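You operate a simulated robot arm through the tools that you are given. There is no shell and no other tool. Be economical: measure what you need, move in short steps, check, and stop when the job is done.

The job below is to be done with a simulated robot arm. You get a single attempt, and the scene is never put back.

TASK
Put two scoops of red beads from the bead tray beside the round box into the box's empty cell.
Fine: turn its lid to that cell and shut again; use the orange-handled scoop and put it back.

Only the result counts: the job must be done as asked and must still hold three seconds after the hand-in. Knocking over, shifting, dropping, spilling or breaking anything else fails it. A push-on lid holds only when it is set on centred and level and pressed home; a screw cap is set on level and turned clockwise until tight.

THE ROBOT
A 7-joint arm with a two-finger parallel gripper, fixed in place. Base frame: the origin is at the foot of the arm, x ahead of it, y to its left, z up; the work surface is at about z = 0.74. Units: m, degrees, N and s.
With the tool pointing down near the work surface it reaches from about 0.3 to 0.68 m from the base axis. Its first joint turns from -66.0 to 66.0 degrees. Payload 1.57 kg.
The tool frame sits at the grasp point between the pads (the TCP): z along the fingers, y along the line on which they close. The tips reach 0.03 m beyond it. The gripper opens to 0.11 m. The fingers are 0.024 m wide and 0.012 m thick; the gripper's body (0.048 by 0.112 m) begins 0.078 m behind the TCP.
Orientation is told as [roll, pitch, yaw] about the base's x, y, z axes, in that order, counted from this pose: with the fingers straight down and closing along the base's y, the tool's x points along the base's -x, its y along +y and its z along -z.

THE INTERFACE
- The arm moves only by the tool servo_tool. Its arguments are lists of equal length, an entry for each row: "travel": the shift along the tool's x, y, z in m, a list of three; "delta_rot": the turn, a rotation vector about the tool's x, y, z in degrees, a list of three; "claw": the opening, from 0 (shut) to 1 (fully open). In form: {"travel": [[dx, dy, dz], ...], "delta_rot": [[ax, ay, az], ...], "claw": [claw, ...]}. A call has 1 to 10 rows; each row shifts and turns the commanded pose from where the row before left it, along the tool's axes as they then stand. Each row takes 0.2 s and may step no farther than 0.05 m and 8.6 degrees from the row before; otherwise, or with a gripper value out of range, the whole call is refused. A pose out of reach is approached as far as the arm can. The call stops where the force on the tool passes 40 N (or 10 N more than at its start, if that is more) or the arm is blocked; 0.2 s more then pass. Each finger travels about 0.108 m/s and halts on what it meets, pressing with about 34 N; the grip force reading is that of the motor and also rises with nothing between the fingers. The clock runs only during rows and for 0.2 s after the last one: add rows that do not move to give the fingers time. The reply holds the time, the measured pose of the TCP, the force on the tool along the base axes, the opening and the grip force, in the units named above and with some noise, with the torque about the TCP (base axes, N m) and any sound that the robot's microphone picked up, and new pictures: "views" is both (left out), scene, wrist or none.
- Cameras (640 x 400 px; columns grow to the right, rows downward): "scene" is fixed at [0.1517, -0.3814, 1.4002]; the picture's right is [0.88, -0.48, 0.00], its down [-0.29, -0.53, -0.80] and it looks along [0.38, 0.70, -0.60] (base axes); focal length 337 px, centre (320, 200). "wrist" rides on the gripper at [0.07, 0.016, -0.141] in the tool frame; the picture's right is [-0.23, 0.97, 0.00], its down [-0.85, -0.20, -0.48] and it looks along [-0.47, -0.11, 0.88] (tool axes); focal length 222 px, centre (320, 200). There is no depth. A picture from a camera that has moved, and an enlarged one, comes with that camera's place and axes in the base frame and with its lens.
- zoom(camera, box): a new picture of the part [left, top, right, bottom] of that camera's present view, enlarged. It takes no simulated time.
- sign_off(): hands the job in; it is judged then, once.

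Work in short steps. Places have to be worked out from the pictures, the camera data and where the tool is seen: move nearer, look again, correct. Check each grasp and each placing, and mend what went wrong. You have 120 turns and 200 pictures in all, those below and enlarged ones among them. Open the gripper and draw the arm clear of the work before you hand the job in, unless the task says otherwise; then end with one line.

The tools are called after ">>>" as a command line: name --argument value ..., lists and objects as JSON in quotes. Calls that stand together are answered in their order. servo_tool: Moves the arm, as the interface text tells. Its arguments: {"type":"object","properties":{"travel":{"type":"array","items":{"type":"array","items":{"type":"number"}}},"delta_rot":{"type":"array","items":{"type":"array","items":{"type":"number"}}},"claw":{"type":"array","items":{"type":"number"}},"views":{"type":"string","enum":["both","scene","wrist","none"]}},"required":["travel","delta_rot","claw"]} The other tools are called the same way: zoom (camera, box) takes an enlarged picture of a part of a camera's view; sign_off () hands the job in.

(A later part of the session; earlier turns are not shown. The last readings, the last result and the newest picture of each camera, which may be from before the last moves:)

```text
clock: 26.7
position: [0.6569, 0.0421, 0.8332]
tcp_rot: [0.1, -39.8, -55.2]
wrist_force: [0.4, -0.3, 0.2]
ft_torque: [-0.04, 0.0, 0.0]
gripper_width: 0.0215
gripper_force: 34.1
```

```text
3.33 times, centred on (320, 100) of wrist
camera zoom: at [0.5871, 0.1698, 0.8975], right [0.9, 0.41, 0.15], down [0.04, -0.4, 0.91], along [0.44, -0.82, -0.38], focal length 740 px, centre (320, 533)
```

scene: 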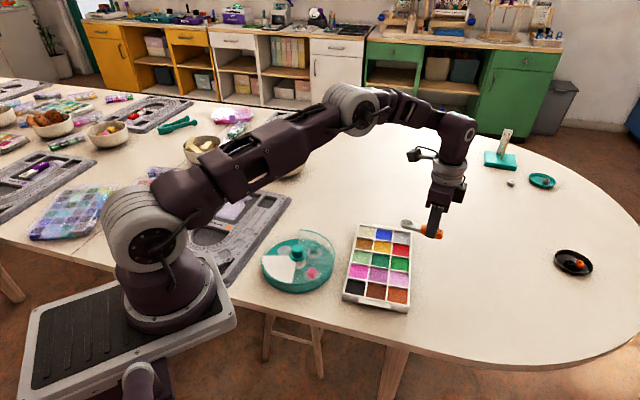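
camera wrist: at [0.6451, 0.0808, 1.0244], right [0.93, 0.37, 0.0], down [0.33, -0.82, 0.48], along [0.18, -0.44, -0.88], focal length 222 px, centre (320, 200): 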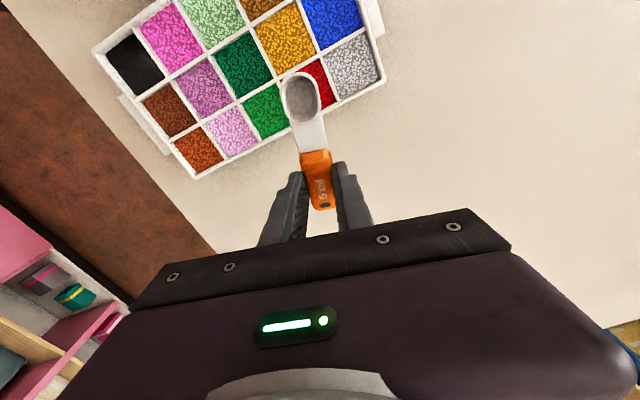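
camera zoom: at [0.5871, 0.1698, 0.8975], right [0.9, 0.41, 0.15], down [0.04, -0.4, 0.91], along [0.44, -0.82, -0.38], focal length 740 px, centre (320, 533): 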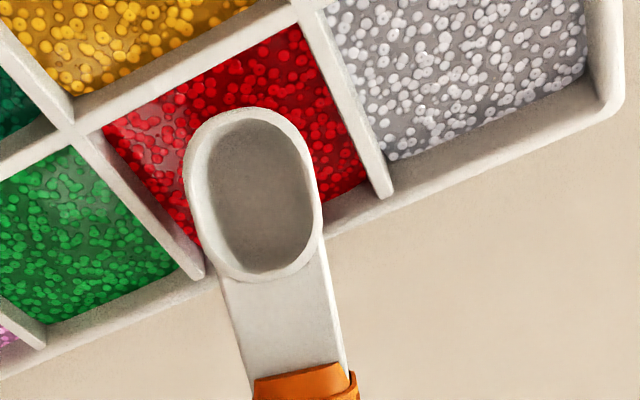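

No force now, so that was the near wall. Continue down 8 mm here.

>>> servo_tool --travel '[[0.0026, 0, 0.0031], [0.0026, 0, 0.0031], [0, 0, 0]]' --delta_rot '[[0, 0, 0], [0, 0, 0], [0, 0, 0]]' --claw '[0.1, 0.1, 0.1]' --views "none"

>>> zoom --camera "scene" --box '[360, 210, 420, 270]'

>>> zoom --camera "wrist" --box '[240, 40, 400, 160]'

```text
clock: 27.5
position: [0.6568, 0.042, 0.8253]
tcp_rot: [0.2, -39.8, -55.2]
wrist_force: [0.1, 0.2, -0.2]
ft_torque: [-0.02, -0.01, -0.03]
gripper_width: 0.0219
gripper_force: 33.8
```

```text
6.67 times, centred on (390, 240) of scene
camera zoom: at [0.1517, -0.3814, 1.4002], right [0.88, -0.48, 0.0], down [-0.29, -0.53, -0.8], along [0.38, 0.7, -0.6], focal length 2249 px, centre (-147, -67)
```

zoom: 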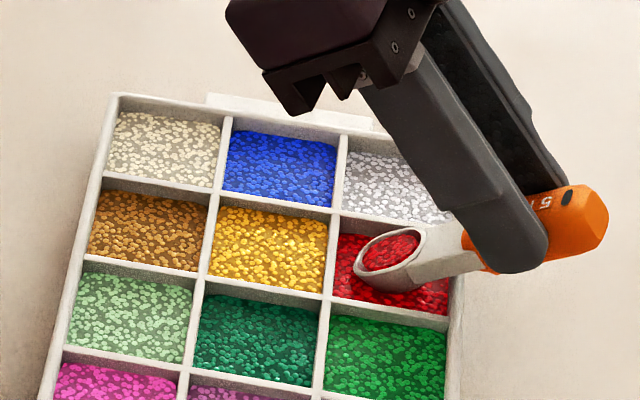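

```text
3.33 times, centred on (320, 100) of wrist
camera zoom: at [0.5875, 0.1697, 0.8899], right [0.9, 0.41, 0.15], down [0.04, -0.4, 0.91], along [0.44, -0.82, -0.38], focal length 740 px, centre (320, 533)
```

zoom: 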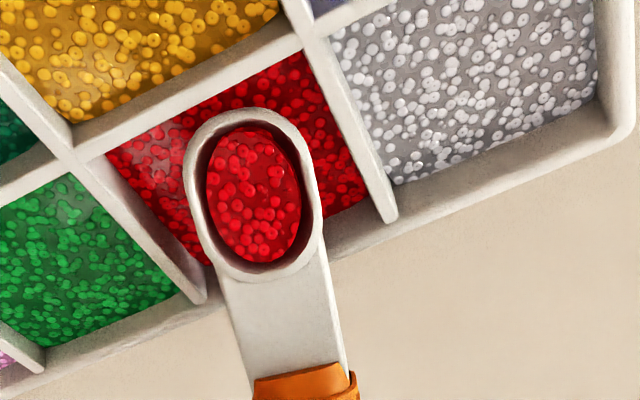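

The bowl is full of red beads. I'll level it about the bowl while raising, at half speed.

>>> servo_tool --travel '[[-0.0055, 0, -0.0002], [-0.0055, 0, -0.0002], [-0.0049, 0, -0.0007], [-0.0049, 0, -0.0007], [-0.0033, 0, 0.0008], [-0.0033, 0, 0.0008], [-0.0025, 0, 0.0015], [-0.0025, 0, 0.0015], [-0.0021, 0, 0.0014], [-0.0021, 0, 0.0014]]' --delta_rot '[[0, 4, 0], [0, 4, 0], [0, 4, 0], [0, 4, 0], [0, 4, 0], [0, 4, 0], [0, 4, 0], [0, 4, 0], [0, 4, 0], [0, 4, 0]]' --claw '[0.1, 0.1, 0.1, 0.1, 0.1, 0.1, 0.1, 0.1, 0.1, 0.1]' --views "none"

>>> zoom --camera "scene" --box '[350, 190, 430, 270]'

>>> zoom --camera "wrist" --box '[240, 40, 400, 160]'

```text
clock: 29.7
position: [0.6754, 0.0139, 0.8349]
tcp_rot: [0.0, 0.2, -55.0]
wrist_force: [0.7, 1.0, -0.4]
ft_torque: [-0.04, -0.03, 0.0]
gripper_width: 0.0213
gripper_force: 33.4
```

```text
5.00 times, centred on (390, 230) of scene
camera zoom: at [0.1517, -0.3814, 1.4002], right [0.88, -0.48, 0.0], down [-0.29, -0.53, -0.8], along [0.38, 0.7, -0.6], focal length 1687 px, centre (-30, 50)
```

zoom: 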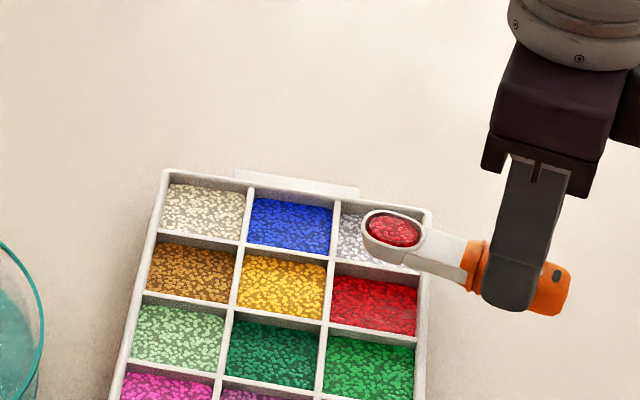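

```text
3.33 times, centred on (320, 100) of wrist
camera zoom: at [0.6483, 0.081, 0.9777], right [0.93, 0.37, 0.0], down [0.33, -0.82, 0.47], along [0.18, -0.44, -0.88], focal length 740 px, centre (320, 533)
```

zoom: 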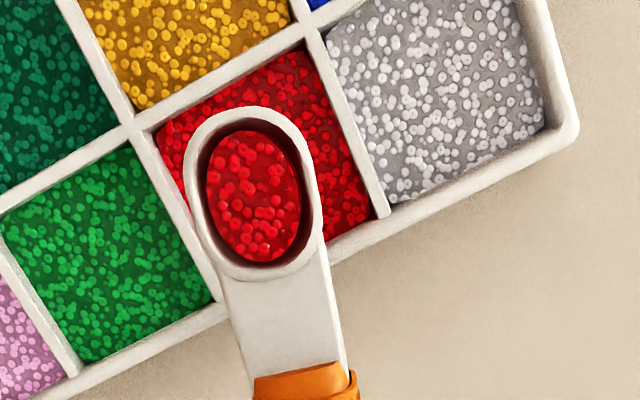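

A full, level scoop with nothing spilled. I'll lift and carry it level to beside the open cell.

>>> servo_tool --travel '[[0, 0, -0.02], [0.005, -0.002, -0.025], [0.026, -0.0125, 0], [0.0335, -0.016, 0], [0.0335, -0.016, 0], [0.0335, -0.016, 0], [0.0335, -0.016, 0], [0.0335, -0.016, 0], [0.0335, -0.016, 0], [0.0335, -0.016, 0]]' --delta_rot '[[0, 0, 0], [0, 0, 0], [0, 0, 0], [0, 0, 0], [0, 0, 0], [0, 0, 0], [0, 0, 0], [0, 0, 0], [0, 0, 0], [0, 0, 0]]' --claw '[0.1, 0.1, 0.1, 0.1, 0.1, 0.1, 0.1, 0.1, 0.1, 0.1]'

>>> zoom --camera "scene" --box '[250, 180, 370, 300]'

>>> zoom --camera "wrist" --box '[220, 30, 420, 190]'

```text
clock: 31.9
position: [0.4171, 0.1606, 0.8822]
tcp_rot: [0.0, 0.1, -55.1]
wrist_force: [0.4, 0.4, -0.9]
ft_torque: [-0.01, -0.03, 0.03]
gripper_width: 0.0213
gripper_force: 34.2
camera wrist: at [0.3912, 0.226, 1.0242], right [0.93, 0.37, 0.0], down [0.32, -0.82, 0.48], along [0.18, -0.44, -0.88], focal length 222 px, centre (320, 200)
```

scene: 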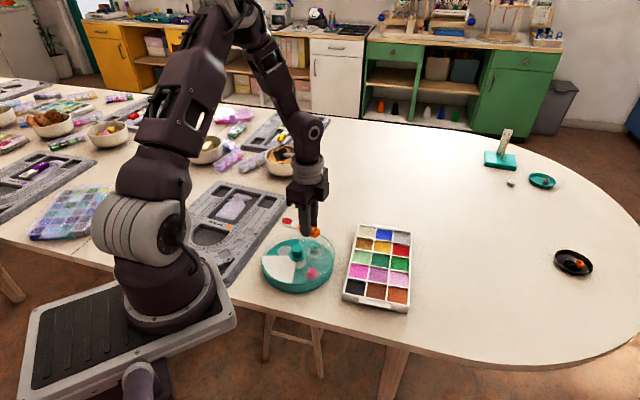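
wrist: 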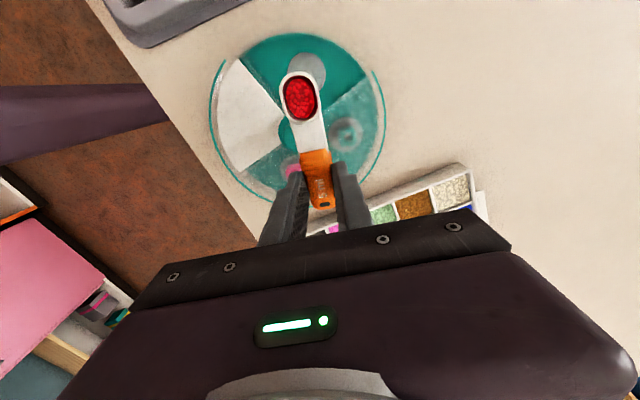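

```text
3.33 times, centred on (310, 240) of scene
camera zoom: at [0.1517, -0.3814, 1.4002], right [0.88, -0.48, 0.0], down [-0.29, -0.53, -0.8], along [0.38, 0.7, -0.6], focal length 1124 px, centre (353, 67)
```

zoom: 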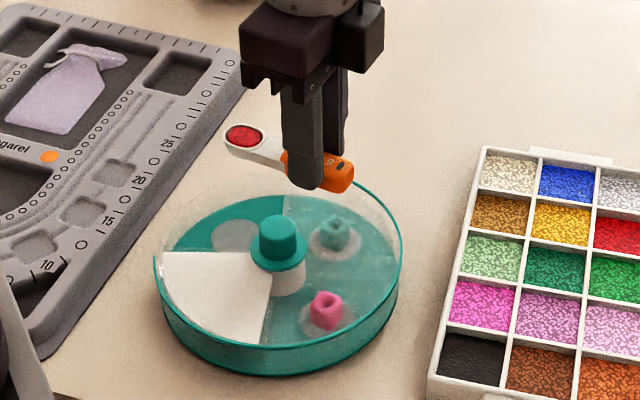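

```text
2.50 times, centred on (320, 110) of wrist
camera zoom: at [0.3912, 0.226, 1.0242], right [0.93, 0.37, 0.0], down [0.32, -0.82, 0.48], along [0.18, -0.44, -0.88], focal length 555 px, centre (320, 425)
```

zoom: 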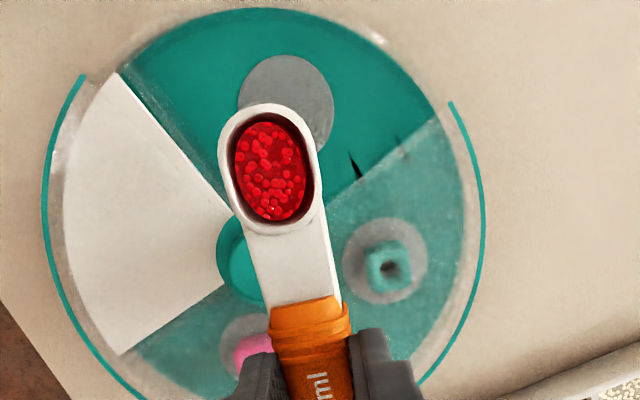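

I'll lower by 3 cm, nudging the lip to the cell's middle, then tilt the first 40° about the lip.

>>> servo_tool --travel '[[0.003, 0.0045, 0.015], [0, 0, 0.015], [0.0037, 0, -0.0069], [0.0042, 0, -0.0069], [0.0047, 0, -0.007], [0.0051, 0, -0.0072], [0.0056, 0, -0.0074], [0, 0, 0]]' --delta_rot '[[0, 0, 0], [0, 0, 0], [0, -8, 0], [0, -8, 0], [0, -8, 0], [0, -8, 0], [0, -8, 0], [0, 0, 0]]' --claw '[0.1, 0.1, 0.1, 0.1, 0.1, 0.1, 0.1, 0.1]' --views "none"

>>> zoom --camera "scene" --box '[250, 180, 370, 300]'

>>> zoom --camera "wrist" --box '[220, 30, 420, 190]'

```text
clock: 33.7
position: [0.4064, 0.18, 0.877]
tcp_rot: [-1.3, -36.3, -55.0]
wrist_force: [0.7, 0.5, 0.1]
ft_torque: [0.01, -0.01, 0.02]
gripper_width: 0.0216
gripper_force: 34.1
out of reach, approached as far as the arm can: row 5
```

```text
3.33 times, centred on (310, 240) of scene
camera zoom: at [0.1517, -0.3813, 1.4002], right [0.88, -0.48, 0.0], down [-0.29, -0.53, -0.8], along [0.38, 0.7, -0.6], focal length 1124 px, centre (353, 67)
```

zoom: 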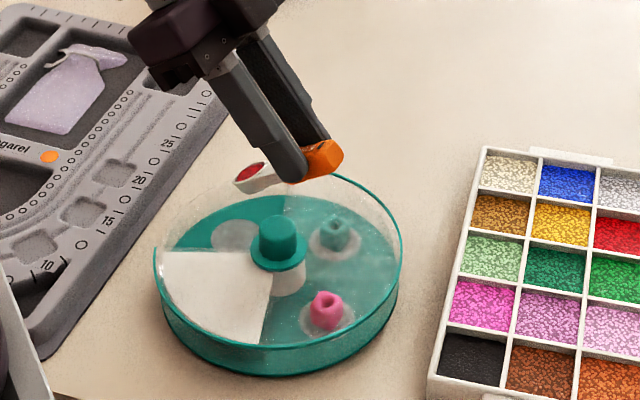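

```text
2.50 times, centred on (320, 110) of wrist
camera zoom: at [0.3421, 0.3071, 0.9502], right [0.91, 0.4, 0.12], down [0.08, -0.44, 0.9], along [0.41, -0.81, -0.43], focal length 555 px, centre (320, 425)
```

zoom: 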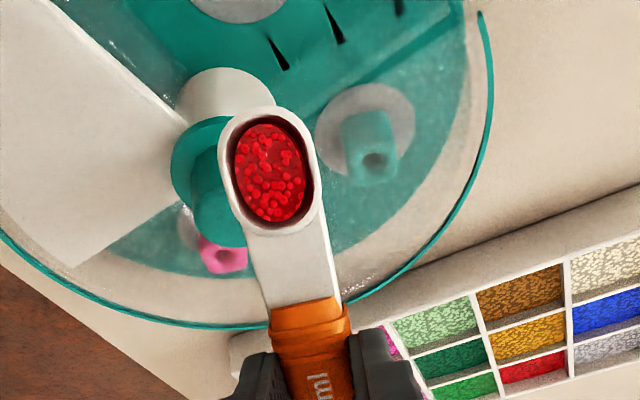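

The arm ran out of range at 36° in this direction; no beads lost. I'll level the scoop again and try pouring with a different yaw, leaning sideways instead of toward the base.

>>> servo_tool --travel '[[0, 0, 0], [0, 0, 0], [0, 0, 0], [0, 0, 0], [0, 0, 0], [0, 0, 0]]' --delta_rot '[[0, 8, 0], [0, 8, 0], [0, 8, 0], [0, 8, 0], [0, 4.3, 0], [0, 0, 0]]' --claw '[0.1, 0.1, 0.1, 0.1, 0.1, 0.1]' --views "none"

```text
clock: 35.1
position: [0.406, 0.1821, 0.8782]
tcp_rot: [-1.2, 0.1, -55.8]
wrist_force: [0.8, -0.6, -0.1]
ft_torque: [0.01, 0.0, 0.0]
gripper_width: 0.0215
gripper_force: 34.1
```

Now fix the small residual roll, and move to yaw −92° with the lip over the cell.

>>> servo_tool --travel '[[-0.004, -0.0227, 0], [-0.004, -0.0227, 0], [0, 0, 0], [0, 0, 0], [0, 0, 0], [0, 0, 0], [0, 0, 0], [0, 0, 0]]' --delta_rot '[[-0.7, 1.0, 0], [0, 0, 0], [0, 0, 7.2], [0, 0, 7.2], [0, 0, 7.2], [0, 0, 7.2], [0, 0, 7.2], [0, 0, 0]]' --claw '[0.1, 0.1, 0.1, 0.1, 0.1, 0.1, 0.1, 0.1]'

```text
clock: 36.9
position: [0.3747, 0.1499, 0.8792]
tcp_rot: [-0.9, 0.6, -91.9]
wrist_force: [0.9, -0.7, -0.4]
ft_torque: [-0.01, 0.01, 0.01]
gripper_width: 0.0218
gripper_force: 34.0
camera wrist: at [0.3942, 0.2176, 1.0203], right [0.97, -0.26, -0.02], down [-0.22, -0.85, 0.47], along [-0.14, -0.45, -0.88], focal length 222 px, centre (320, 200)
```

scene: 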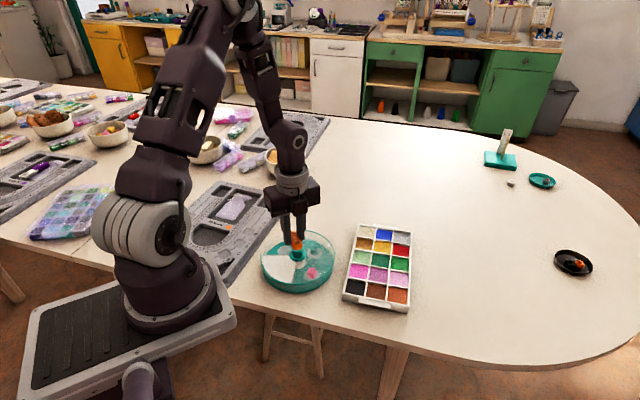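
wrist: 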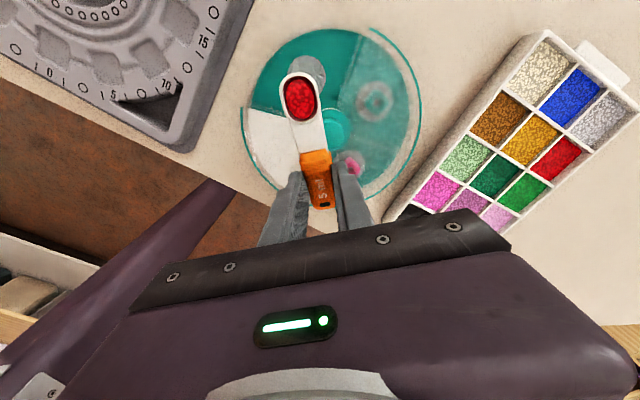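

Position is good. Tilt 40° about the lip again in this orientation.

>>> servo_tool --travel '[[0.0037, 0, -0.0049], [0.0045, 0, -0.0049], [0.0052, 0, -0.0051], [0.0059, 0, -0.0054], [0.0065, 0, -0.0057], [0, 0, 0]]' --delta_rot '[[0, -8, 0], [0, -8, 0], [0, -8, 0], [0, -8, 0], [0, -8, 0], [0, 0, 0]]' --claw '[0.1, 0.1, 0.1, 0.1, 0.1, 0.1]'

>>> zoom --camera "scene" --box '[250, 180, 370, 300]'

>>> zoom --camera "wrist" --box '[220, 30, 420, 190]'

```text
clock: 38.3
position: [0.3767, 0.1802, 0.8961]
tcp_rot: [-1.1, -39.5, -91.0]
wrist_force: [0.5, -0.7, 0.1]
ft_torque: [-0.02, 0.01, 0.0]
gripper_width: 0.0215
gripper_force: 33.4
camera wrist: at [0.3973, 0.3238, 0.9598], right [0.97, -0.2, 0.13], down [-0.2, -0.35, 0.92], along [-0.14, -0.91, -0.38], focal length 222 px, centre (320, 200)
```

scene: 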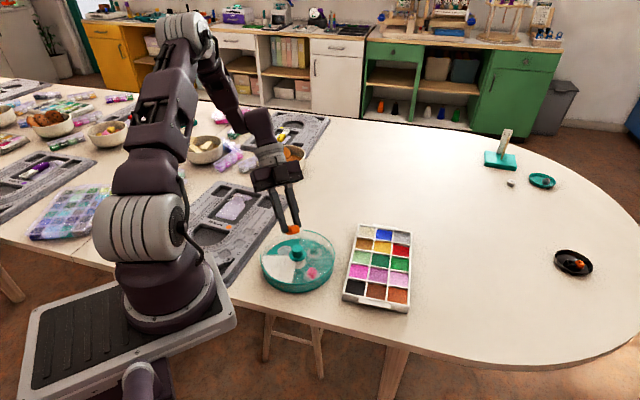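
wrist: 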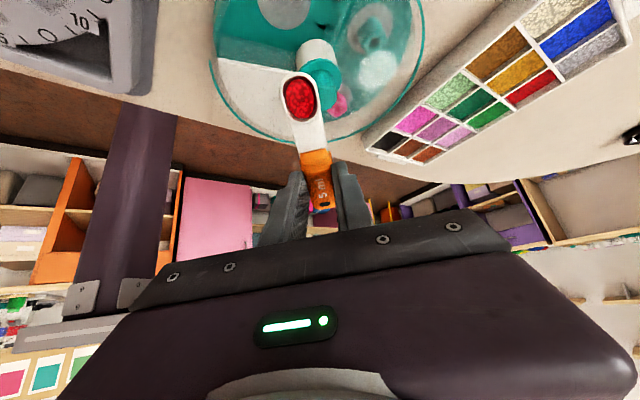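

```text
3.33 times, centred on (310, 240) of scene
camera zoom: at [0.1517, -0.3813, 1.4002], right [0.88, -0.48, 0.0], down [-0.29, -0.53, -0.8], along [0.38, 0.7, -0.6], focal length 1124 px, centre (353, 67)
```

zoom: 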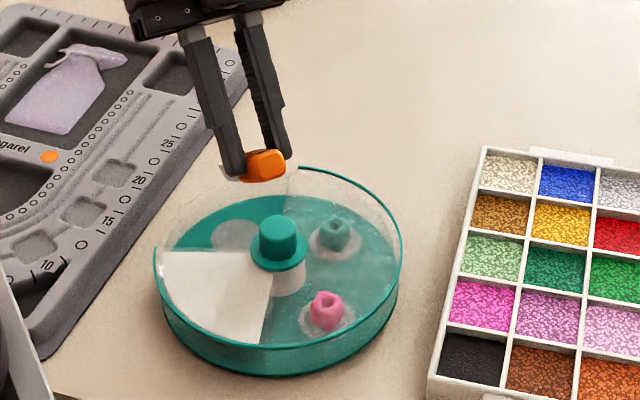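

```text
2.50 times, centred on (320, 110) of wrist
camera zoom: at [0.3973, 0.3238, 0.9598], right [0.97, -0.2, 0.13], down [-0.2, -0.35, 0.92], along [-0.14, -0.91, -0.38], focal length 555 px, centre (320, 425)
```

zoom: 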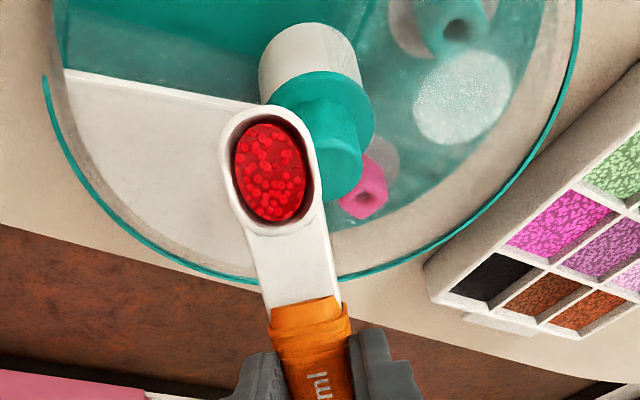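

Reach is fine here. Lip should be at (0.377, 0.225, 0.83). Continue the tilt to ~72° while lowering the lip to ~0.80.

>>> servo_tool --travel '[[0.0079, 0, -0.0054], [0.0085, 0, -0.0061], [0.0091, 0, -0.0068], [0.0095, 0, -0.0076], [0, 0, 0], [0, 0, 0]]' --delta_rot '[[0, -8, 0], [0, -8, 0], [0, -8, 0], [0, -8, 0], [0, 0, 0], [0, 0, 0]]' --claw '[0.1, 0.1, 0.1, 0.1, 0.1, 0.1]'

>>> zoom --camera "scene" --box '[250, 180, 370, 300]'

>>> zoom --camera "wrist" --box '[220, 30, 420, 190]'

```text
clock: 39.7
position: [0.3761, 0.2226, 0.8843]
tcp_rot: [-2.8, -71.4, -89.2]
wrist_force: [0.0, -0.1, -0.3]
ft_torque: [0.03, -0.02, 0.0]
gripper_width: 0.0215
gripper_force: 33.8
camera wrist: at [0.3972, 0.3781, 0.8618], right [0.97, -0.1, 0.2], down [-0.18, 0.19, 0.97], along [-0.14, -0.98, 0.16], focal length 222 px, centre (320, 200)
```

scene: 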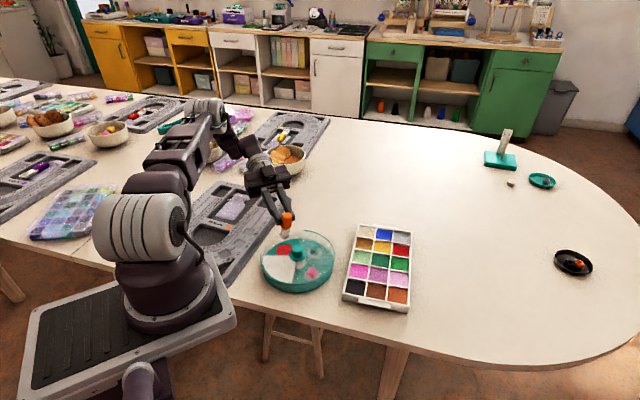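
wrist: 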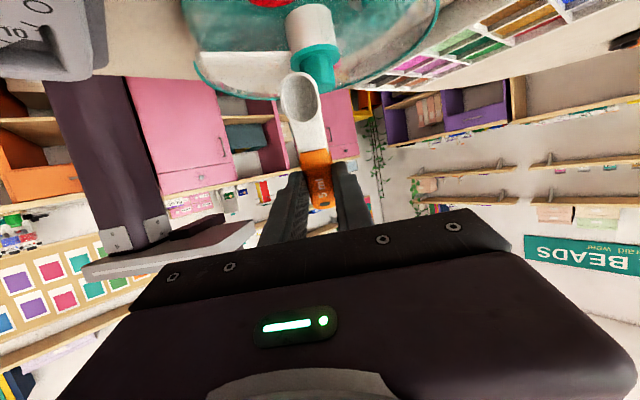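

```text
3.33 times, centred on (310, 240) of scene
camera zoom: at [0.1517, -0.3813, 1.4002], right [0.88, -0.48, 0.0], down [-0.29, -0.53, -0.8], along [0.38, 0.7, -0.6], focal length 1124 px, centre (353, 67)
```

zoom: 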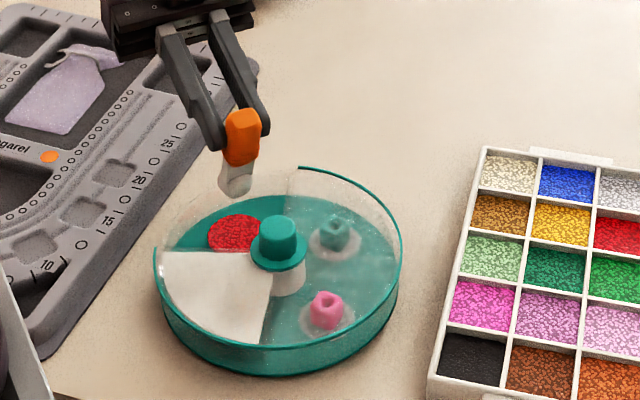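

```text
2.50 times, centred on (320, 110) of wrist
camera zoom: at [0.3972, 0.3781, 0.8618], right [0.97, -0.1, 0.2], down [-0.18, 0.19, 0.97], along [-0.14, -0.98, 0.16], focal length 555 px, centre (320, 425)
```

zoom: 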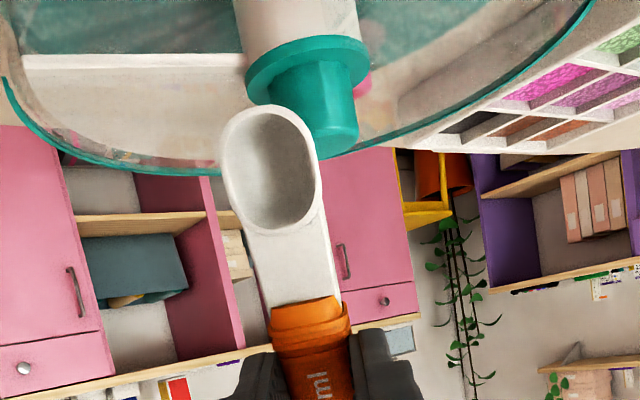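

First scoop is in the cell, nothing spilled. I'll untilt in place.

>>> servo_tool --travel '[[0, 0, 0], [0, 0, 0], [0, 0, 0], [0, 0, 0], [0, 0, 0], [0, 0, 0], [0, 0, 0], [0, 0, 0], [0, 0, 0], [0, 0, 0]]' --delta_rot '[[0, 8, 0], [0, 8, 0], [0, 8, 0], [0, 8, 0], [0, 8, 0], [0, 8, 0], [0, 8, 0], [0, 8, 0], [0, 7.4, 0], [0, 0, 0]]' --claw '[0.1, 0.1, 0.1, 0.1, 0.1, 0.1, 0.1, 0.1, 0.1, 0.1]' --views "none"

>>> zoom --camera "scene" --box '[250, 180, 370, 300]'

```text
clock: 41.9
position: [0.3753, 0.2212, 0.8844]
tcp_rot: [-0.9, 0.1, -91.8]
wrist_force: [0.7, 0.1, -0.2]
ft_torque: [0.01, 0.03, -0.02]
gripper_width: 0.0215
gripper_force: 34.2
```

```text
3.33 times, centred on (310, 240) of scene
camera zoom: at [0.1517, -0.3814, 1.4002], right [0.88, -0.48, 0.0], down [-0.29, -0.53, -0.8], along [0.38, 0.7, -0.6], focal length 1124 px, centre (353, 67)
```

zoom: 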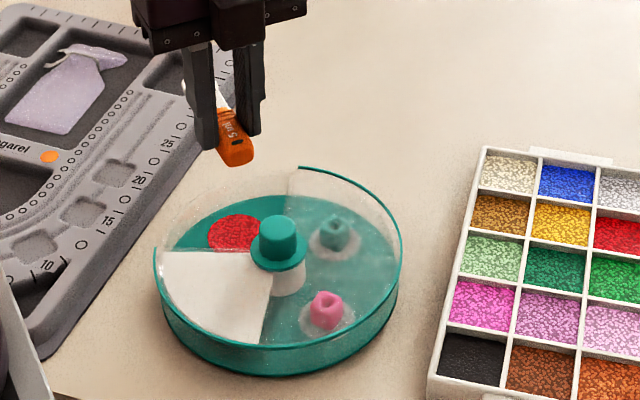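

Next, rotate back to yaw −55° and raise slightly.

>>> servo_tool --travel '[[0, 0, 0], [0, 0, 0], [0, 0, 0], [0, 0, 0], [0, 0, 0], [0, 0, 0]]' --delta_rot '[[-0.9, 0, -7.3], [0, 0, -7.3], [0, 0, -7.3], [0, 0, -7.3], [0, 0, -7.3], [0, 0, 0]]' --claw '[0.1, 0.1, 0.1, 0.1, 0.1, 0.1]' --views "none"

>>> servo_tool --travel '[[-0.0377, 0.0137, 0], [-0.0377, 0.0137, 0], [-0.0377, 0.0137, 0], [-0.0377, 0.0137, 0], [-0.0377, 0.0137, 0], [-0.0377, 0.0137, 0], [-0.0377, 0.0137, 0], [-0.0377, 0.0137, 0], [-0.0377, 0.0137, 0], [0, 0, 0]]' --delta_rot '[[0, 0, 0], [0, 0, 0], [0, 0, 0], [0, 0, 0], [0, 0, 0], [0, 0, 0], [0, 0, 0], [0, 0, 0], [0, 0, 0], [0, 0, 0]]' --claw '[0.1, 0.1, 0.1, 0.1, 0.1, 0.1, 0.1, 0.1, 0.1, 0.1]' --views "none"

>>> zoom --camera "wrist" --box '[220, 60, 420, 220]'

```text
clock: 43.3
position: [0.3756, 0.2229, 0.883]
tcp_rot: [0.1, 0.0, -55.3]
wrist_force: [0.0, -0.2, -0.5]
ft_torque: [0.01, -0.02, 0.03]
gripper_width: 0.0216
gripper_force: 33.4
```

```text
clock: 45.5
position: [0.6698, 0.0125, 0.8833]
tcp_rot: [0.0, 0.2, -55.4]
wrist_force: [0.0, 0.6, 0.4]
ft_torque: [0.01, -0.01, 0.02]
gripper_width: 0.0215
gripper_force: 34.2
```

```text
2.50 times, centred on (320, 140) of wrist
camera zoom: at [0.6446, 0.0786, 1.0259], right [0.93, 0.37, 0.0], down [0.32, -0.82, 0.48], along [0.17, -0.44, -0.88], focal length 555 px, centre (320, 350)
```

zoom: 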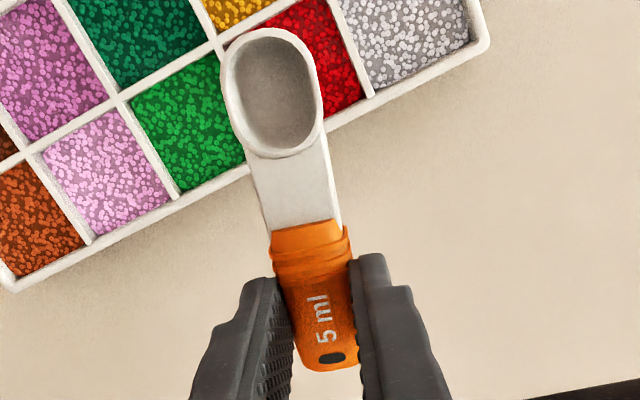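

Tray has not moved. Repeat the dip: tilt 40°, then go to the same place as before.

>>> servo_tool --travel '[[0, 0, 0], [0, 0, 0], [0, 0, 0], [0, 0, 0], [0, 0, 0], [0.0243, 0.0061, -0.0204], [0.0129, 0, 0.0153], [0.0129, 0, 0.0153], [0, 0, 0]]' --delta_rot '[[0, -8, 0], [0, -8, 0], [0, -8, 0], [0, -8, 0], [0, -8, 0], [0, 0, 0], [0, 0, 0], [0, 0, 0], [0, 0, 0]]' --claw '[0.1, 0.1, 0.1, 0.1, 0.1, 0.1, 0.1, 0.1, 0.1]' --views "none"

>>> zoom --camera "scene" --box '[360, 210, 420, 270]'

```text
clock: 47.5
position: [0.6588, 0.0434, 0.8438]
tcp_rot: [-0.1, -40.0, -55.3]
wrist_force: [0.0, -0.1, -0.3]
ft_torque: [0.0, 0.03, -0.04]
gripper_width: 0.0214
gripper_force: 34.2
```

```text
6.67 times, centred on (390, 240) of scene
camera zoom: at [0.1517, -0.3813, 1.4002], right [0.88, -0.48, 0.0], down [-0.29, -0.53, -0.8], along [0.38, 0.7, -0.6], focal length 2249 px, centre (-147, -67)
```

zoom: 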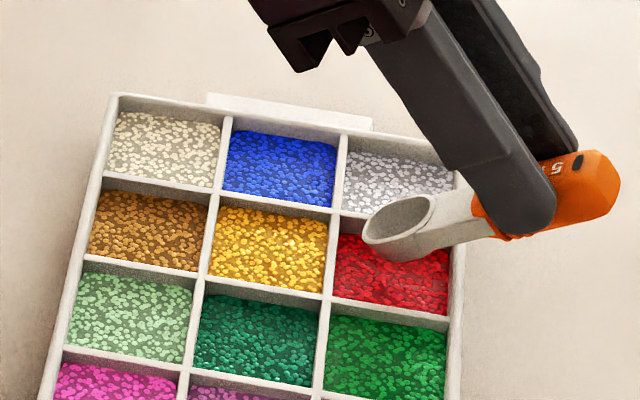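

>>> servo_tool --travel '[[0.004, -0.002, 0.0046], [0.004, 0, 0.0046], [0.0043, 0, 0.0051], [0, 0, 0]]' --delta_rot '[[0, 0, 0], [0, 0, 0], [0, 0, 0], [0, 0, 0]]' --claw '[0.1, 0.1, 0.1, 0.1]' --views "none"

>>> zoom --camera "wrist" --box '[240, 40, 400, 160]'

```text
clock: 48.5
position: [0.655, 0.0427, 0.8247]
tcp_rot: [0.1, -40.0, -55.2]
wrist_force: [-0.6, 0.1, -0.1]
ft_torque: [-0.03, 0.02, 0.0]
gripper_width: 0.0216
gripper_force: 34.3
```

```text
3.33 times, centred on (320, 100) of wrist
camera zoom: at [0.5861, 0.1705, 0.8882], right [0.9, 0.41, 0.15], down [0.03, -0.4, 0.92], along [0.44, -0.82, -0.37], focal length 740 px, centre (320, 533)
```

zoom: 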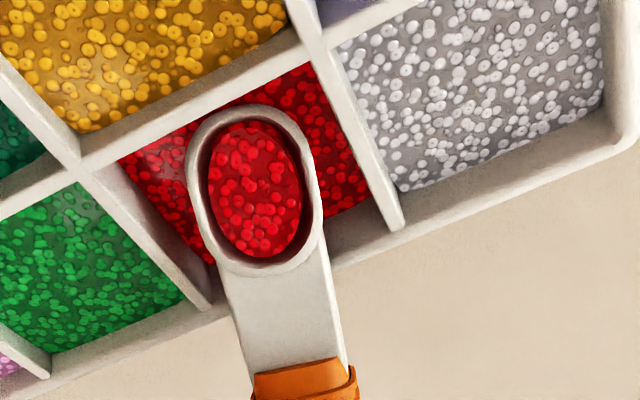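

The bowl is full again. I'll level and raise with the same motion.

>>> servo_tool --travel '[[-0.0055, 0, -0.0002], [-0.0055, 0, -0.0002], [-0.0049, 0, -0.0007], [-0.0049, 0, -0.0007], [-0.0033, 0, 0.0008], [-0.0033, 0, 0.0008], [-0.0025, 0, 0.0015], [-0.0025, 0, 0.0015], [-0.0021, 0, 0.0014], [-0.0021, 0, 0.0014]]' --delta_rot '[[0, 4, 0], [0, 4, 0], [0, 4, 0], [0, 4, 0], [0, 4, 0], [0, 4, 0], [0, 4, 0], [0, 4, 0], [0, 4, 0], [0, 4, 0]]' --claw '[0.1, 0.1, 0.1, 0.1, 0.1, 0.1, 0.1, 0.1, 0.1, 0.1]' --views "none"

>>> servo_tool --travel '[[0, 0, -0.02], [0.005, -0.002, -0.025], [0.026, -0.0125, 0], [0.0335, -0.016, 0], [0.0335, -0.016, 0], [0.0335, -0.016, 0], [0.0335, -0.016, 0], [0.0335, -0.016, 0], [0.0335, -0.016, 0], [0.0335, -0.016, 0]]' --delta_rot '[[0, 0, 0], [0, 0, 0], [0, 0, 0], [0, 0, 0], [0, 0, 0], [0, 0, 0], [0, 0, 0], [0, 0, 0], [0, 0, 0], [0, 0, 0]]' --claw '[0.1, 0.1, 0.1, 0.1, 0.1, 0.1, 0.1, 0.1, 0.1, 0.1]' --views "wrist"

```text
clock: 50.7
position: [0.6741, 0.0158, 0.8354]
tcp_rot: [0.0, 0.1, -55.2]
wrist_force: [-0.1, -0.5, -0.2]
ft_torque: [0.01, -0.05, 0.01]
gripper_width: 0.0213
gripper_force: 33.9
```

```text
clock: 52.9
position: [0.4217, 0.161, 0.8785]
tcp_rot: [0.0, 0.0, -55.2]
wrist_force: [0.2, -0.1, 0.1]
ft_torque: [-0.01, 0.0, 0.0]
gripper_width: 0.0213
gripper_force: 33.8
camera wrist: at [0.394, 0.2281, 1.0192], right [0.93, 0.37, 0.0], down [0.32, -0.82, 0.48], along [0.18, -0.44, -0.88], focal length 222 px, centre (320, 200)
```

wrist: 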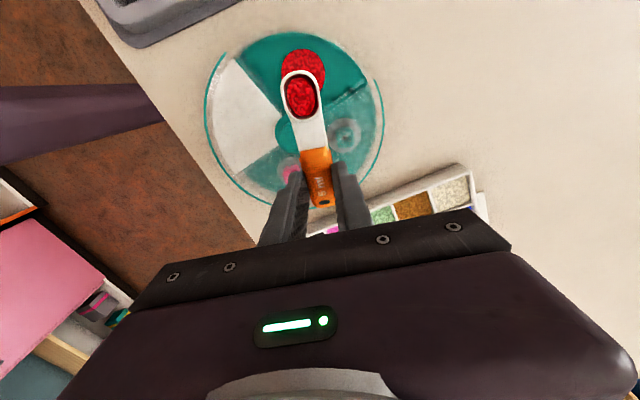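

Move and turn to the pouring yaw, as before.

>>> servo_tool --travel '[[0.009, -0.0225, 0], [0.009, -0.0225, 0], [0, 0, 0], [0, 0, 0], [0, 0, 0], [0, 0, 0], [0, 0, 0], [0, 0, 0]]' --delta_rot '[[0, 0, 0], [0, 0, 0], [0, 0, 7.3], [0, 0, 7.3], [0, 0, 7.3], [0, 0, 7.3], [0, 0, 7.3], [0, 0, 0]]' --claw '[0.1, 0.1, 0.1, 0.1, 0.1, 0.1, 0.1, 0.1]' --views "none"

>>> servo_tool --travel '[[0.0037, 0, -0.0049], [0.0045, 0, -0.0049], [0.0052, 0, -0.0051], [0.0059, 0, -0.0054], [0.0065, 0, -0.0057], [0, 0, 0]]' --delta_rot '[[0, -8, 0], [0, -8, 0], [0, -8, 0], [0, -8, 0], [0, -8, 0], [0, 0, 0]]' --claw '[0.1, 0.1, 0.1, 0.1, 0.1, 0.1]' --views "none"

>>> zoom --camera "scene" --box '[250, 180, 370, 300]'

```text
clock: 54.7
position: [0.3726, 0.1518, 0.8792]
tcp_rot: [0.0, 0.0, -92.0]
wrist_force: [0.0, -0.2, -0.2]
ft_torque: [0.0, -0.01, -0.01]
gripper_width: 0.0214
gripper_force: 33.9
```

```text
clock: 56.1
position: [0.373, 0.1824, 0.8963]
tcp_rot: [0.0, -40.1, -91.8]
wrist_force: [0.5, 0.6, -0.5]
ft_torque: [-0.01, 0.01, 0.02]
gripper_width: 0.0216
gripper_force: 33.9
```

```text
3.33 times, centred on (310, 240) of scene
camera zoom: at [0.1517, -0.3813, 1.4002], right [0.88, -0.48, 0.0], down [-0.29, -0.53, -0.8], along [0.38, 0.7, -0.6], focal length 1124 px, centre (353, 67)
```

zoom: 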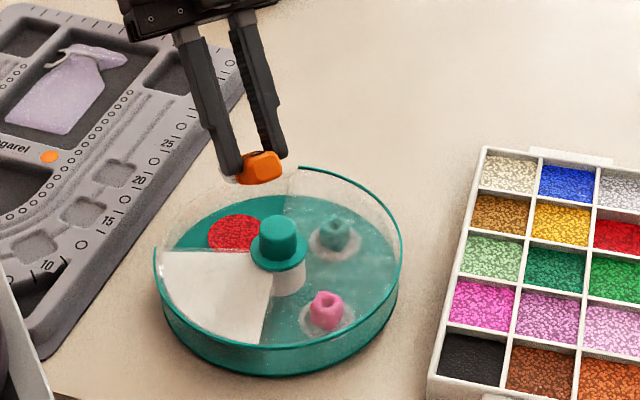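

Same pose as before (3 mm off in x, corrected). Complete the pour.

>>> servo_tool --travel '[[0.0079, 0.003, -0.0054], [0.0085, 0, -0.0061], [0.0091, 0, -0.0068], [0.0095, 0, -0.0076], [0, 0, 0], [0, 0, 0]]' --delta_rot '[[0, -8, 0], [0, -8, 0], [0, -8, 0], [0, -8, 0], [0, 0, 0], [0, 0, 0]]' --claw '[0.1, 0.1, 0.1, 0.1, 0.1, 0.1]' --views "none"

>>> zoom --camera "scene" --box '[250, 180, 370, 300]'

>>> zoom --camera "wrist" --box '[220, 30, 420, 190]'

```text
clock: 57.5
position: [0.3777, 0.2242, 0.8841]
tcp_rot: [-0.1, -72.0, -91.8]
wrist_force: [0.0, 0.0, -0.3]
ft_torque: [0.01, 0.0, 0.01]
gripper_width: 0.0215
gripper_force: 33.8
```

```text
3.33 times, centred on (310, 240) of scene
camera zoom: at [0.1517, -0.3813, 1.4002], right [0.88, -0.48, 0.0], down [-0.29, -0.53, -0.8], along [0.38, 0.7, -0.6], focal length 1124 px, centre (353, 67)
```

zoom: 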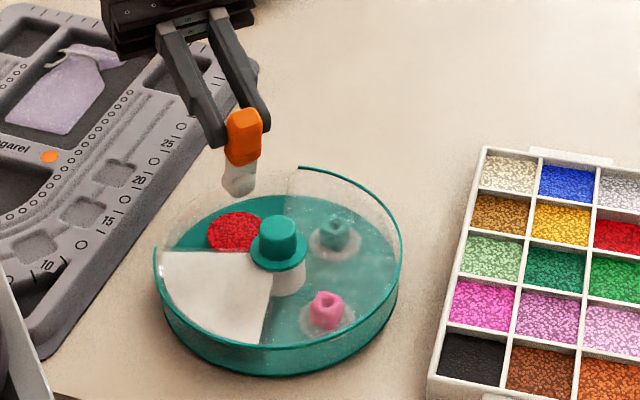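

```text
2.50 times, centred on (320, 110) of wrist
camera zoom: at [0.3987, 0.3795, 0.8618], right [0.97, -0.1, 0.22], down [-0.19, 0.2, 0.96], along [-0.14, -0.98, 0.17], focal length 555 px, centre (320, 425)
```

zoom: 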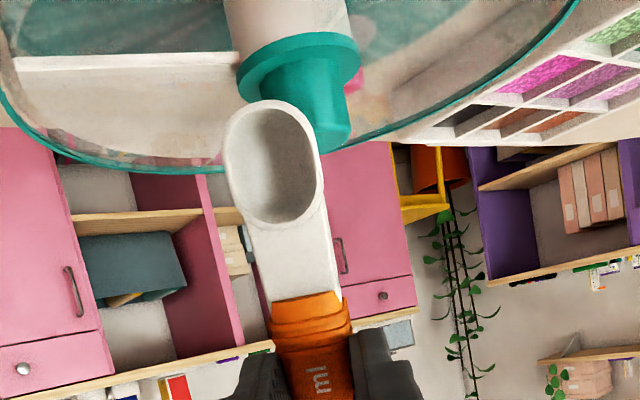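

Second scoop is in and the bowl is empty. I'll untilt and rotate to yaw −42° for returning the scoop.

>>> servo_tool --travel '[[0, 0, 0], [0, 0, 0], [0, 0, 0], [0, 0, 0], [0, 0, 0], [0, 0, 0], [0, 0, 0], [0, 0, 0], [0, 0, 0], [0, 0, 0]]' --delta_rot '[[0, 8, 0], [0, 8, 0], [0, 8, 0], [0, 8, 0], [0, 8, 0], [0, 8, 0], [0, 8, 0], [0, 8, 0], [0, 8, 0], [0, 0, 0]]' --claw '[0.1, 0.1, 0.1, 0.1, 0.1, 0.1, 0.1, 0.1, 0.1, 0.1]' --views "none"

>>> servo_tool --travel '[[0, 0, 0], [0, 0, 0], [0, 0, 0], [0, 0, 0], [0, 0, 0], [0, 0, 0], [0, 0, 0], [0, 0, 0]]' --delta_rot '[[0, 0, -7.1], [0, 0, -7.1], [0, 0, -7.1], [0, 0, -7.1], [0, 0, -7.1], [0, 0, -7.1], [0, 0, -7.1], [0, 0, 0]]' --claw '[0.1, 0.1, 0.1, 0.1, 0.1, 0.1, 0.1, 0.1]' --views "none"

```text
clock: 59.7
position: [0.377, 0.2236, 0.8849]
tcp_rot: [-0.1, 0.1, -91.9]
wrist_force: [0.4, -0.3, -0.2]
ft_torque: [-0.02, 0.01, 0.01]
gripper_width: 0.0211
gripper_force: 33.4
```

```text
clock: 61.5
position: [0.378, 0.224, 0.8839]
tcp_rot: [-0.1, 0.0, -42.0]
wrist_force: [-0.6, -0.4, -0.3]
ft_torque: [0.04, 0.04, 0.01]
gripper_width: 0.0213
gripper_force: 33.6
```

>>> servo_tool --travel '[[-0.019, 0.0308, 0], [-0.019, 0.0308, 0], [-0.019, 0.0308, 0], [-0.019, 0.0308, 0], [-0.019, 0.0308, 0], [0, 0, 0.03], [0, 0, 0.03], [0, 0, 0.024], [0, 0, 0]]' --delta_rot '[[0, 0, 0], [0, 0, 0], [0, 0, 0], [0, 0, 0], [0, 0, 0], [0, 0, 0], [0, 0, 0], [0, 0, 0], [0, 0, 0]]' --claw '[0.1, 0.1, 0.1, 0.1, 0.1, 0.1, 0.1, 0.1, 0.1]'

```text
clock: 63.5
position: [0.5523, 0.2733, 0.7996]
tcp_rot: [0.1, 0.0, -42.1]
wrist_force: [-0.5, -0.6, -0.1]
ft_torque: [0.02, 0.0, 0.0]
gripper_width: 0.0212
gripper_force: 34.1
camera wrist: at [0.5108, 0.3332, 0.9411], right [0.82, 0.57, 0.0], down [0.5, -0.72, 0.48], along [0.27, -0.39, -0.88], focal length 222 px, centre (320, 200)
```

scene: 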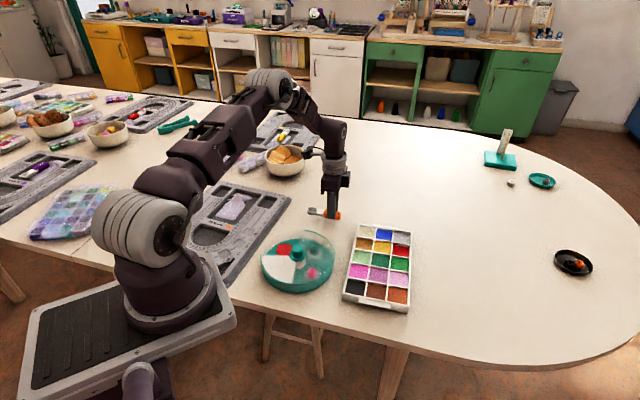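
wrist: 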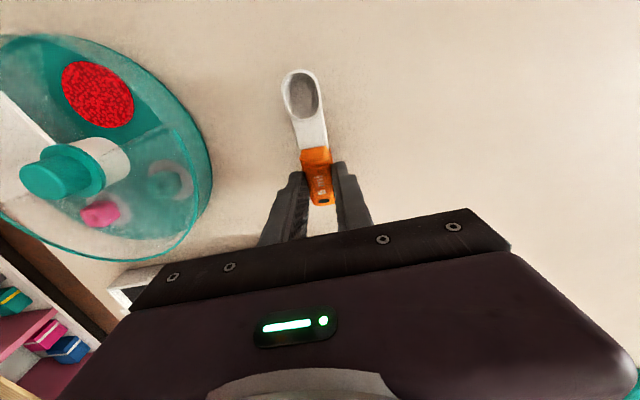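

Over the original spot. Lower gently until it touches.

>>> servo_tool --travel '[[0.0016, 0, 0.01], [0, 0, 0.008], [0, 0, 0.003], [0, 0, 0.001], [0, 0, 0]]' --delta_rot '[[0, 0, 0], [0, 0, 0], [0, 0, 0], [0, 0, 0], [0, 0, 0]]' --claw '[0.1, 0.1, 0.1, 0.1, 0.1]' --views "none"

```text
clock: 64.6
position: [0.5519, 0.2764, 0.7804]
tcp_rot: [0.4, 0.0, -42.1]
wrist_force: [-0.2, -0.6, 6.5]
ft_torque: [-0.06, -0.04, -0.04]
gripper_width: 0.0214
gripper_force: 33.8
stopped in row 5: the force on the tool passed its limit at 41 N (the readings are from after the stop); the commanded pose is now the measured one
```

Touching the table. Open and rise.

>>> servo_tool --travel '[[0, 0, 0], [0, 0, 0], [0, 0, 0], [0, 0, -0.02], [0, 0, -0.04], [0, 0, -0.04], [0, 0, 0]]' --delta_rot '[[0, 0, 0], [0, 0, 0], [0, 0, 0], [0, 0, 0], [0, 0, 0], [0, 0, 0], [0, 0, 0]]' --claw '[0.3, 0.5, 0.5, 0.5, 0.5, 0.5, 0.5]' --views "none"

>>> zoom --camera "scene" --box '[240, 180, 370, 300]'

>>> zoom --camera "wrist" --box '[220, 60, 420, 220]'

```text
clock: 66.2
position: [0.5493, 0.2763, 0.8804]
tcp_rot: [0.2, 0.1, -41.9]
wrist_force: [0.4, -0.4, 0.1]
ft_torque: [0.01, -0.01, -0.01]
gripper_width: 0.0552
gripper_force: 0.0
```

```text
3.33 times, centred on (305, 240) of scene
camera zoom: at [0.1517, -0.3814, 1.4002], right [0.88, -0.48, 0.0], down [-0.29, -0.53, -0.8], along [0.38, 0.7, -0.6], focal length 1124 px, centre (370, 67)
```

zoom: 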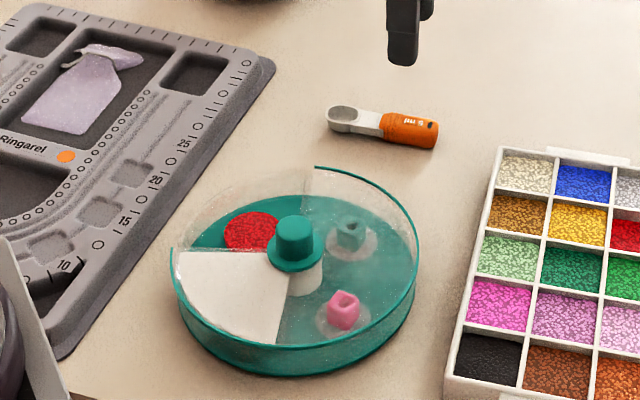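

```text
2.50 times, centred on (320, 140) of wrist
camera zoom: at [0.5091, 0.335, 1.0218], right [0.82, 0.57, 0.0], down [0.5, -0.72, 0.48], along [0.28, -0.39, -0.88], focal length 555 px, centre (320, 350)
```

zoom: 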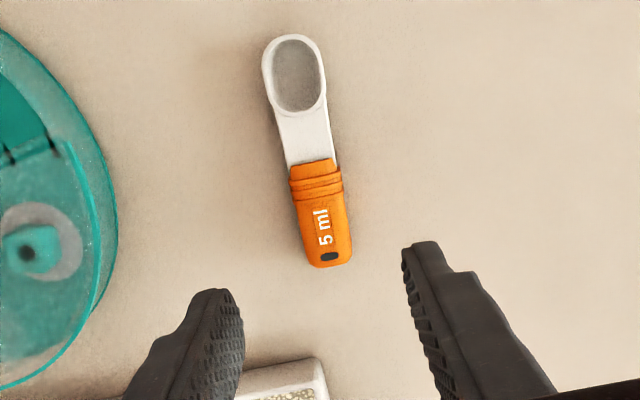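

Scoop is back in its place. Now return to the knob, starting from yaw −60°.

>>> servo_tool --travel '[[0.0103, -0.037, 0], [0.0103, -0.037, 0], [0.0103, -0.037, 0], [0.0103, -0.037, 0], [0.0103, -0.037, 0], [0, 0, 0.01], [0, 0, 0.01], [0, 0, 0.01], [0, 0, 0]]' --delta_rot '[[0, 0, 0], [0, 0, 0], [0, 0, 0], [0, 0, 0], [0, 0, 0], [0, 0, 6], [0, 0, 6], [0, 0, 6], [0, 0, 0]]' --claw '[0.6, 0.6, 0.6, 0.6, 0.6, 0.6, 0.6, 0.6, 0.6]' --views "none"

>>> zoom --camera "wrist" --box '[230, 50, 410, 220]'

```text
clock: 68.2
position: [0.389, 0.173, 0.8501]
tcp_rot: [0.3, 0.0, -60.1]
wrist_force: [1.0, 0.2, -0.6]
ft_torque: [-0.01, -0.02, -0.02]
gripper_width: 0.0659
gripper_force: 0.0
```

```text
2.35 times, centred on (320, 135) of wrist
camera zoom: at [0.3671, 0.2407, 0.9906], right [0.96, 0.29, 0.0], down [0.25, -0.84, 0.48], along [0.14, -0.46, -0.88], focal length 523 px, centre (320, 353)
```

zoom: 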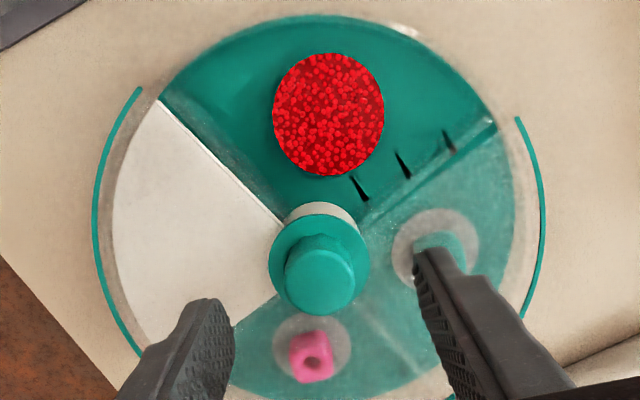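

Knob is centred. Descend and close.

>>> servo_tool --travel '[[0, 0, 0.014], [0, 0, 0.013], [0, 0, 0.011], [0, 0, 0], [0, 0, 0], [0, 0, 0], [0, 0, 0]]' --delta_rot '[[0, 0, 0], [0, 0, 0], [0, 0, 0], [0, 0, 0], [0, 0, 0], [0, 0, 0], [0, 0, 0]]' --claw '[0.6, 0.6, 0.6, 0.4, 0.3, 0.2, 0.2]' --views "none"

```text
clock: 69.8
position: [0.3884, 0.1716, 0.8114]
tcp_rot: [0.1, -0.1, -60.1]
wrist_force: [0.0, 0.3, -0.1]
ft_torque: [-0.01, -0.02, 0.0]
gripper_width: 0.0268
gripper_force: 34.1
```

Gripped without side load. Turn counter-clockwise 20° unpressed (this should carry the base back toward its original heading) and look.

>>> servo_tool --travel '[[0, 0, 0], [0, 0, 0], [0, 0, 0], [0, 0, 0], [0, 0, 0]]' --delta_rot '[[0, 0, -4], [0, 0, -4], [0, 0, -4], [0, 0, -4], [0, 0, -4]]' --claw '[0.2, 0.2, 0.2, 0.2, 0.2]' --views "none"

>>> zoom --camera "scene" --box '[250, 190, 350, 300]'

>>> zoom --camera "wrist" --box '[230, 50, 410, 220]'

```text
clock: 71.0
position: [0.388, 0.1722, 0.8123]
tcp_rot: [0.2, 0.0, -40.0]
wrist_force: [0.1, -0.4, 0.1]
ft_torque: [0.01, 0.03, 0.01]
gripper_width: 0.0269
gripper_force: 34.7
```

```text
3.64 times, centred on (300, 245) of scene
camera zoom: at [0.1518, -0.3813, 1.4002], right [0.88, -0.48, 0.0], down [-0.29, -0.53, -0.8], along [0.38, 0.7, -0.6], focal length 1227 px, centre (393, 36)
```

zoom: 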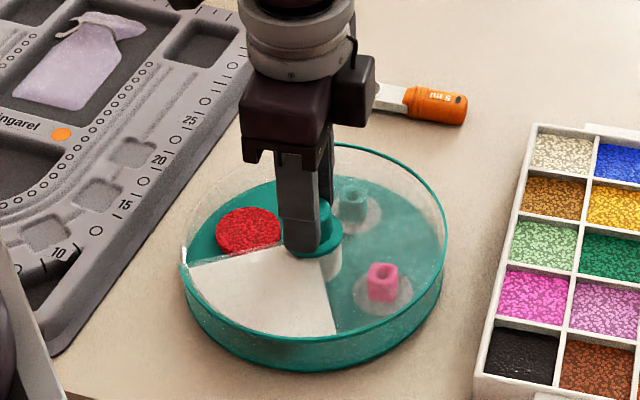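

```text
2.35 times, centred on (320, 135) of wrist
camera zoom: at [0.3454, 0.2297, 0.9533], right [0.8, 0.6, 0.0], down [0.53, -0.7, 0.48], along [0.29, -0.38, -0.88], focal length 523 px, centre (320, 353)
```

zoom: 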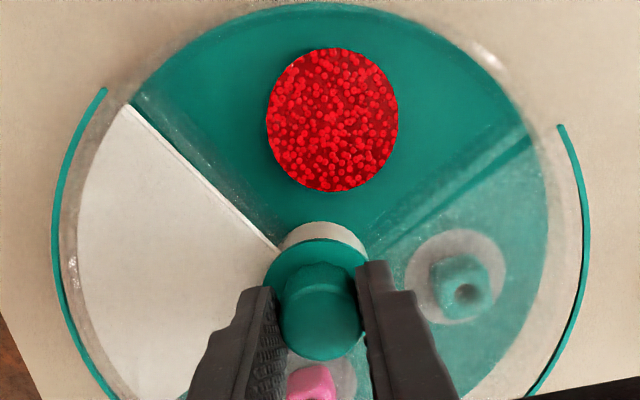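

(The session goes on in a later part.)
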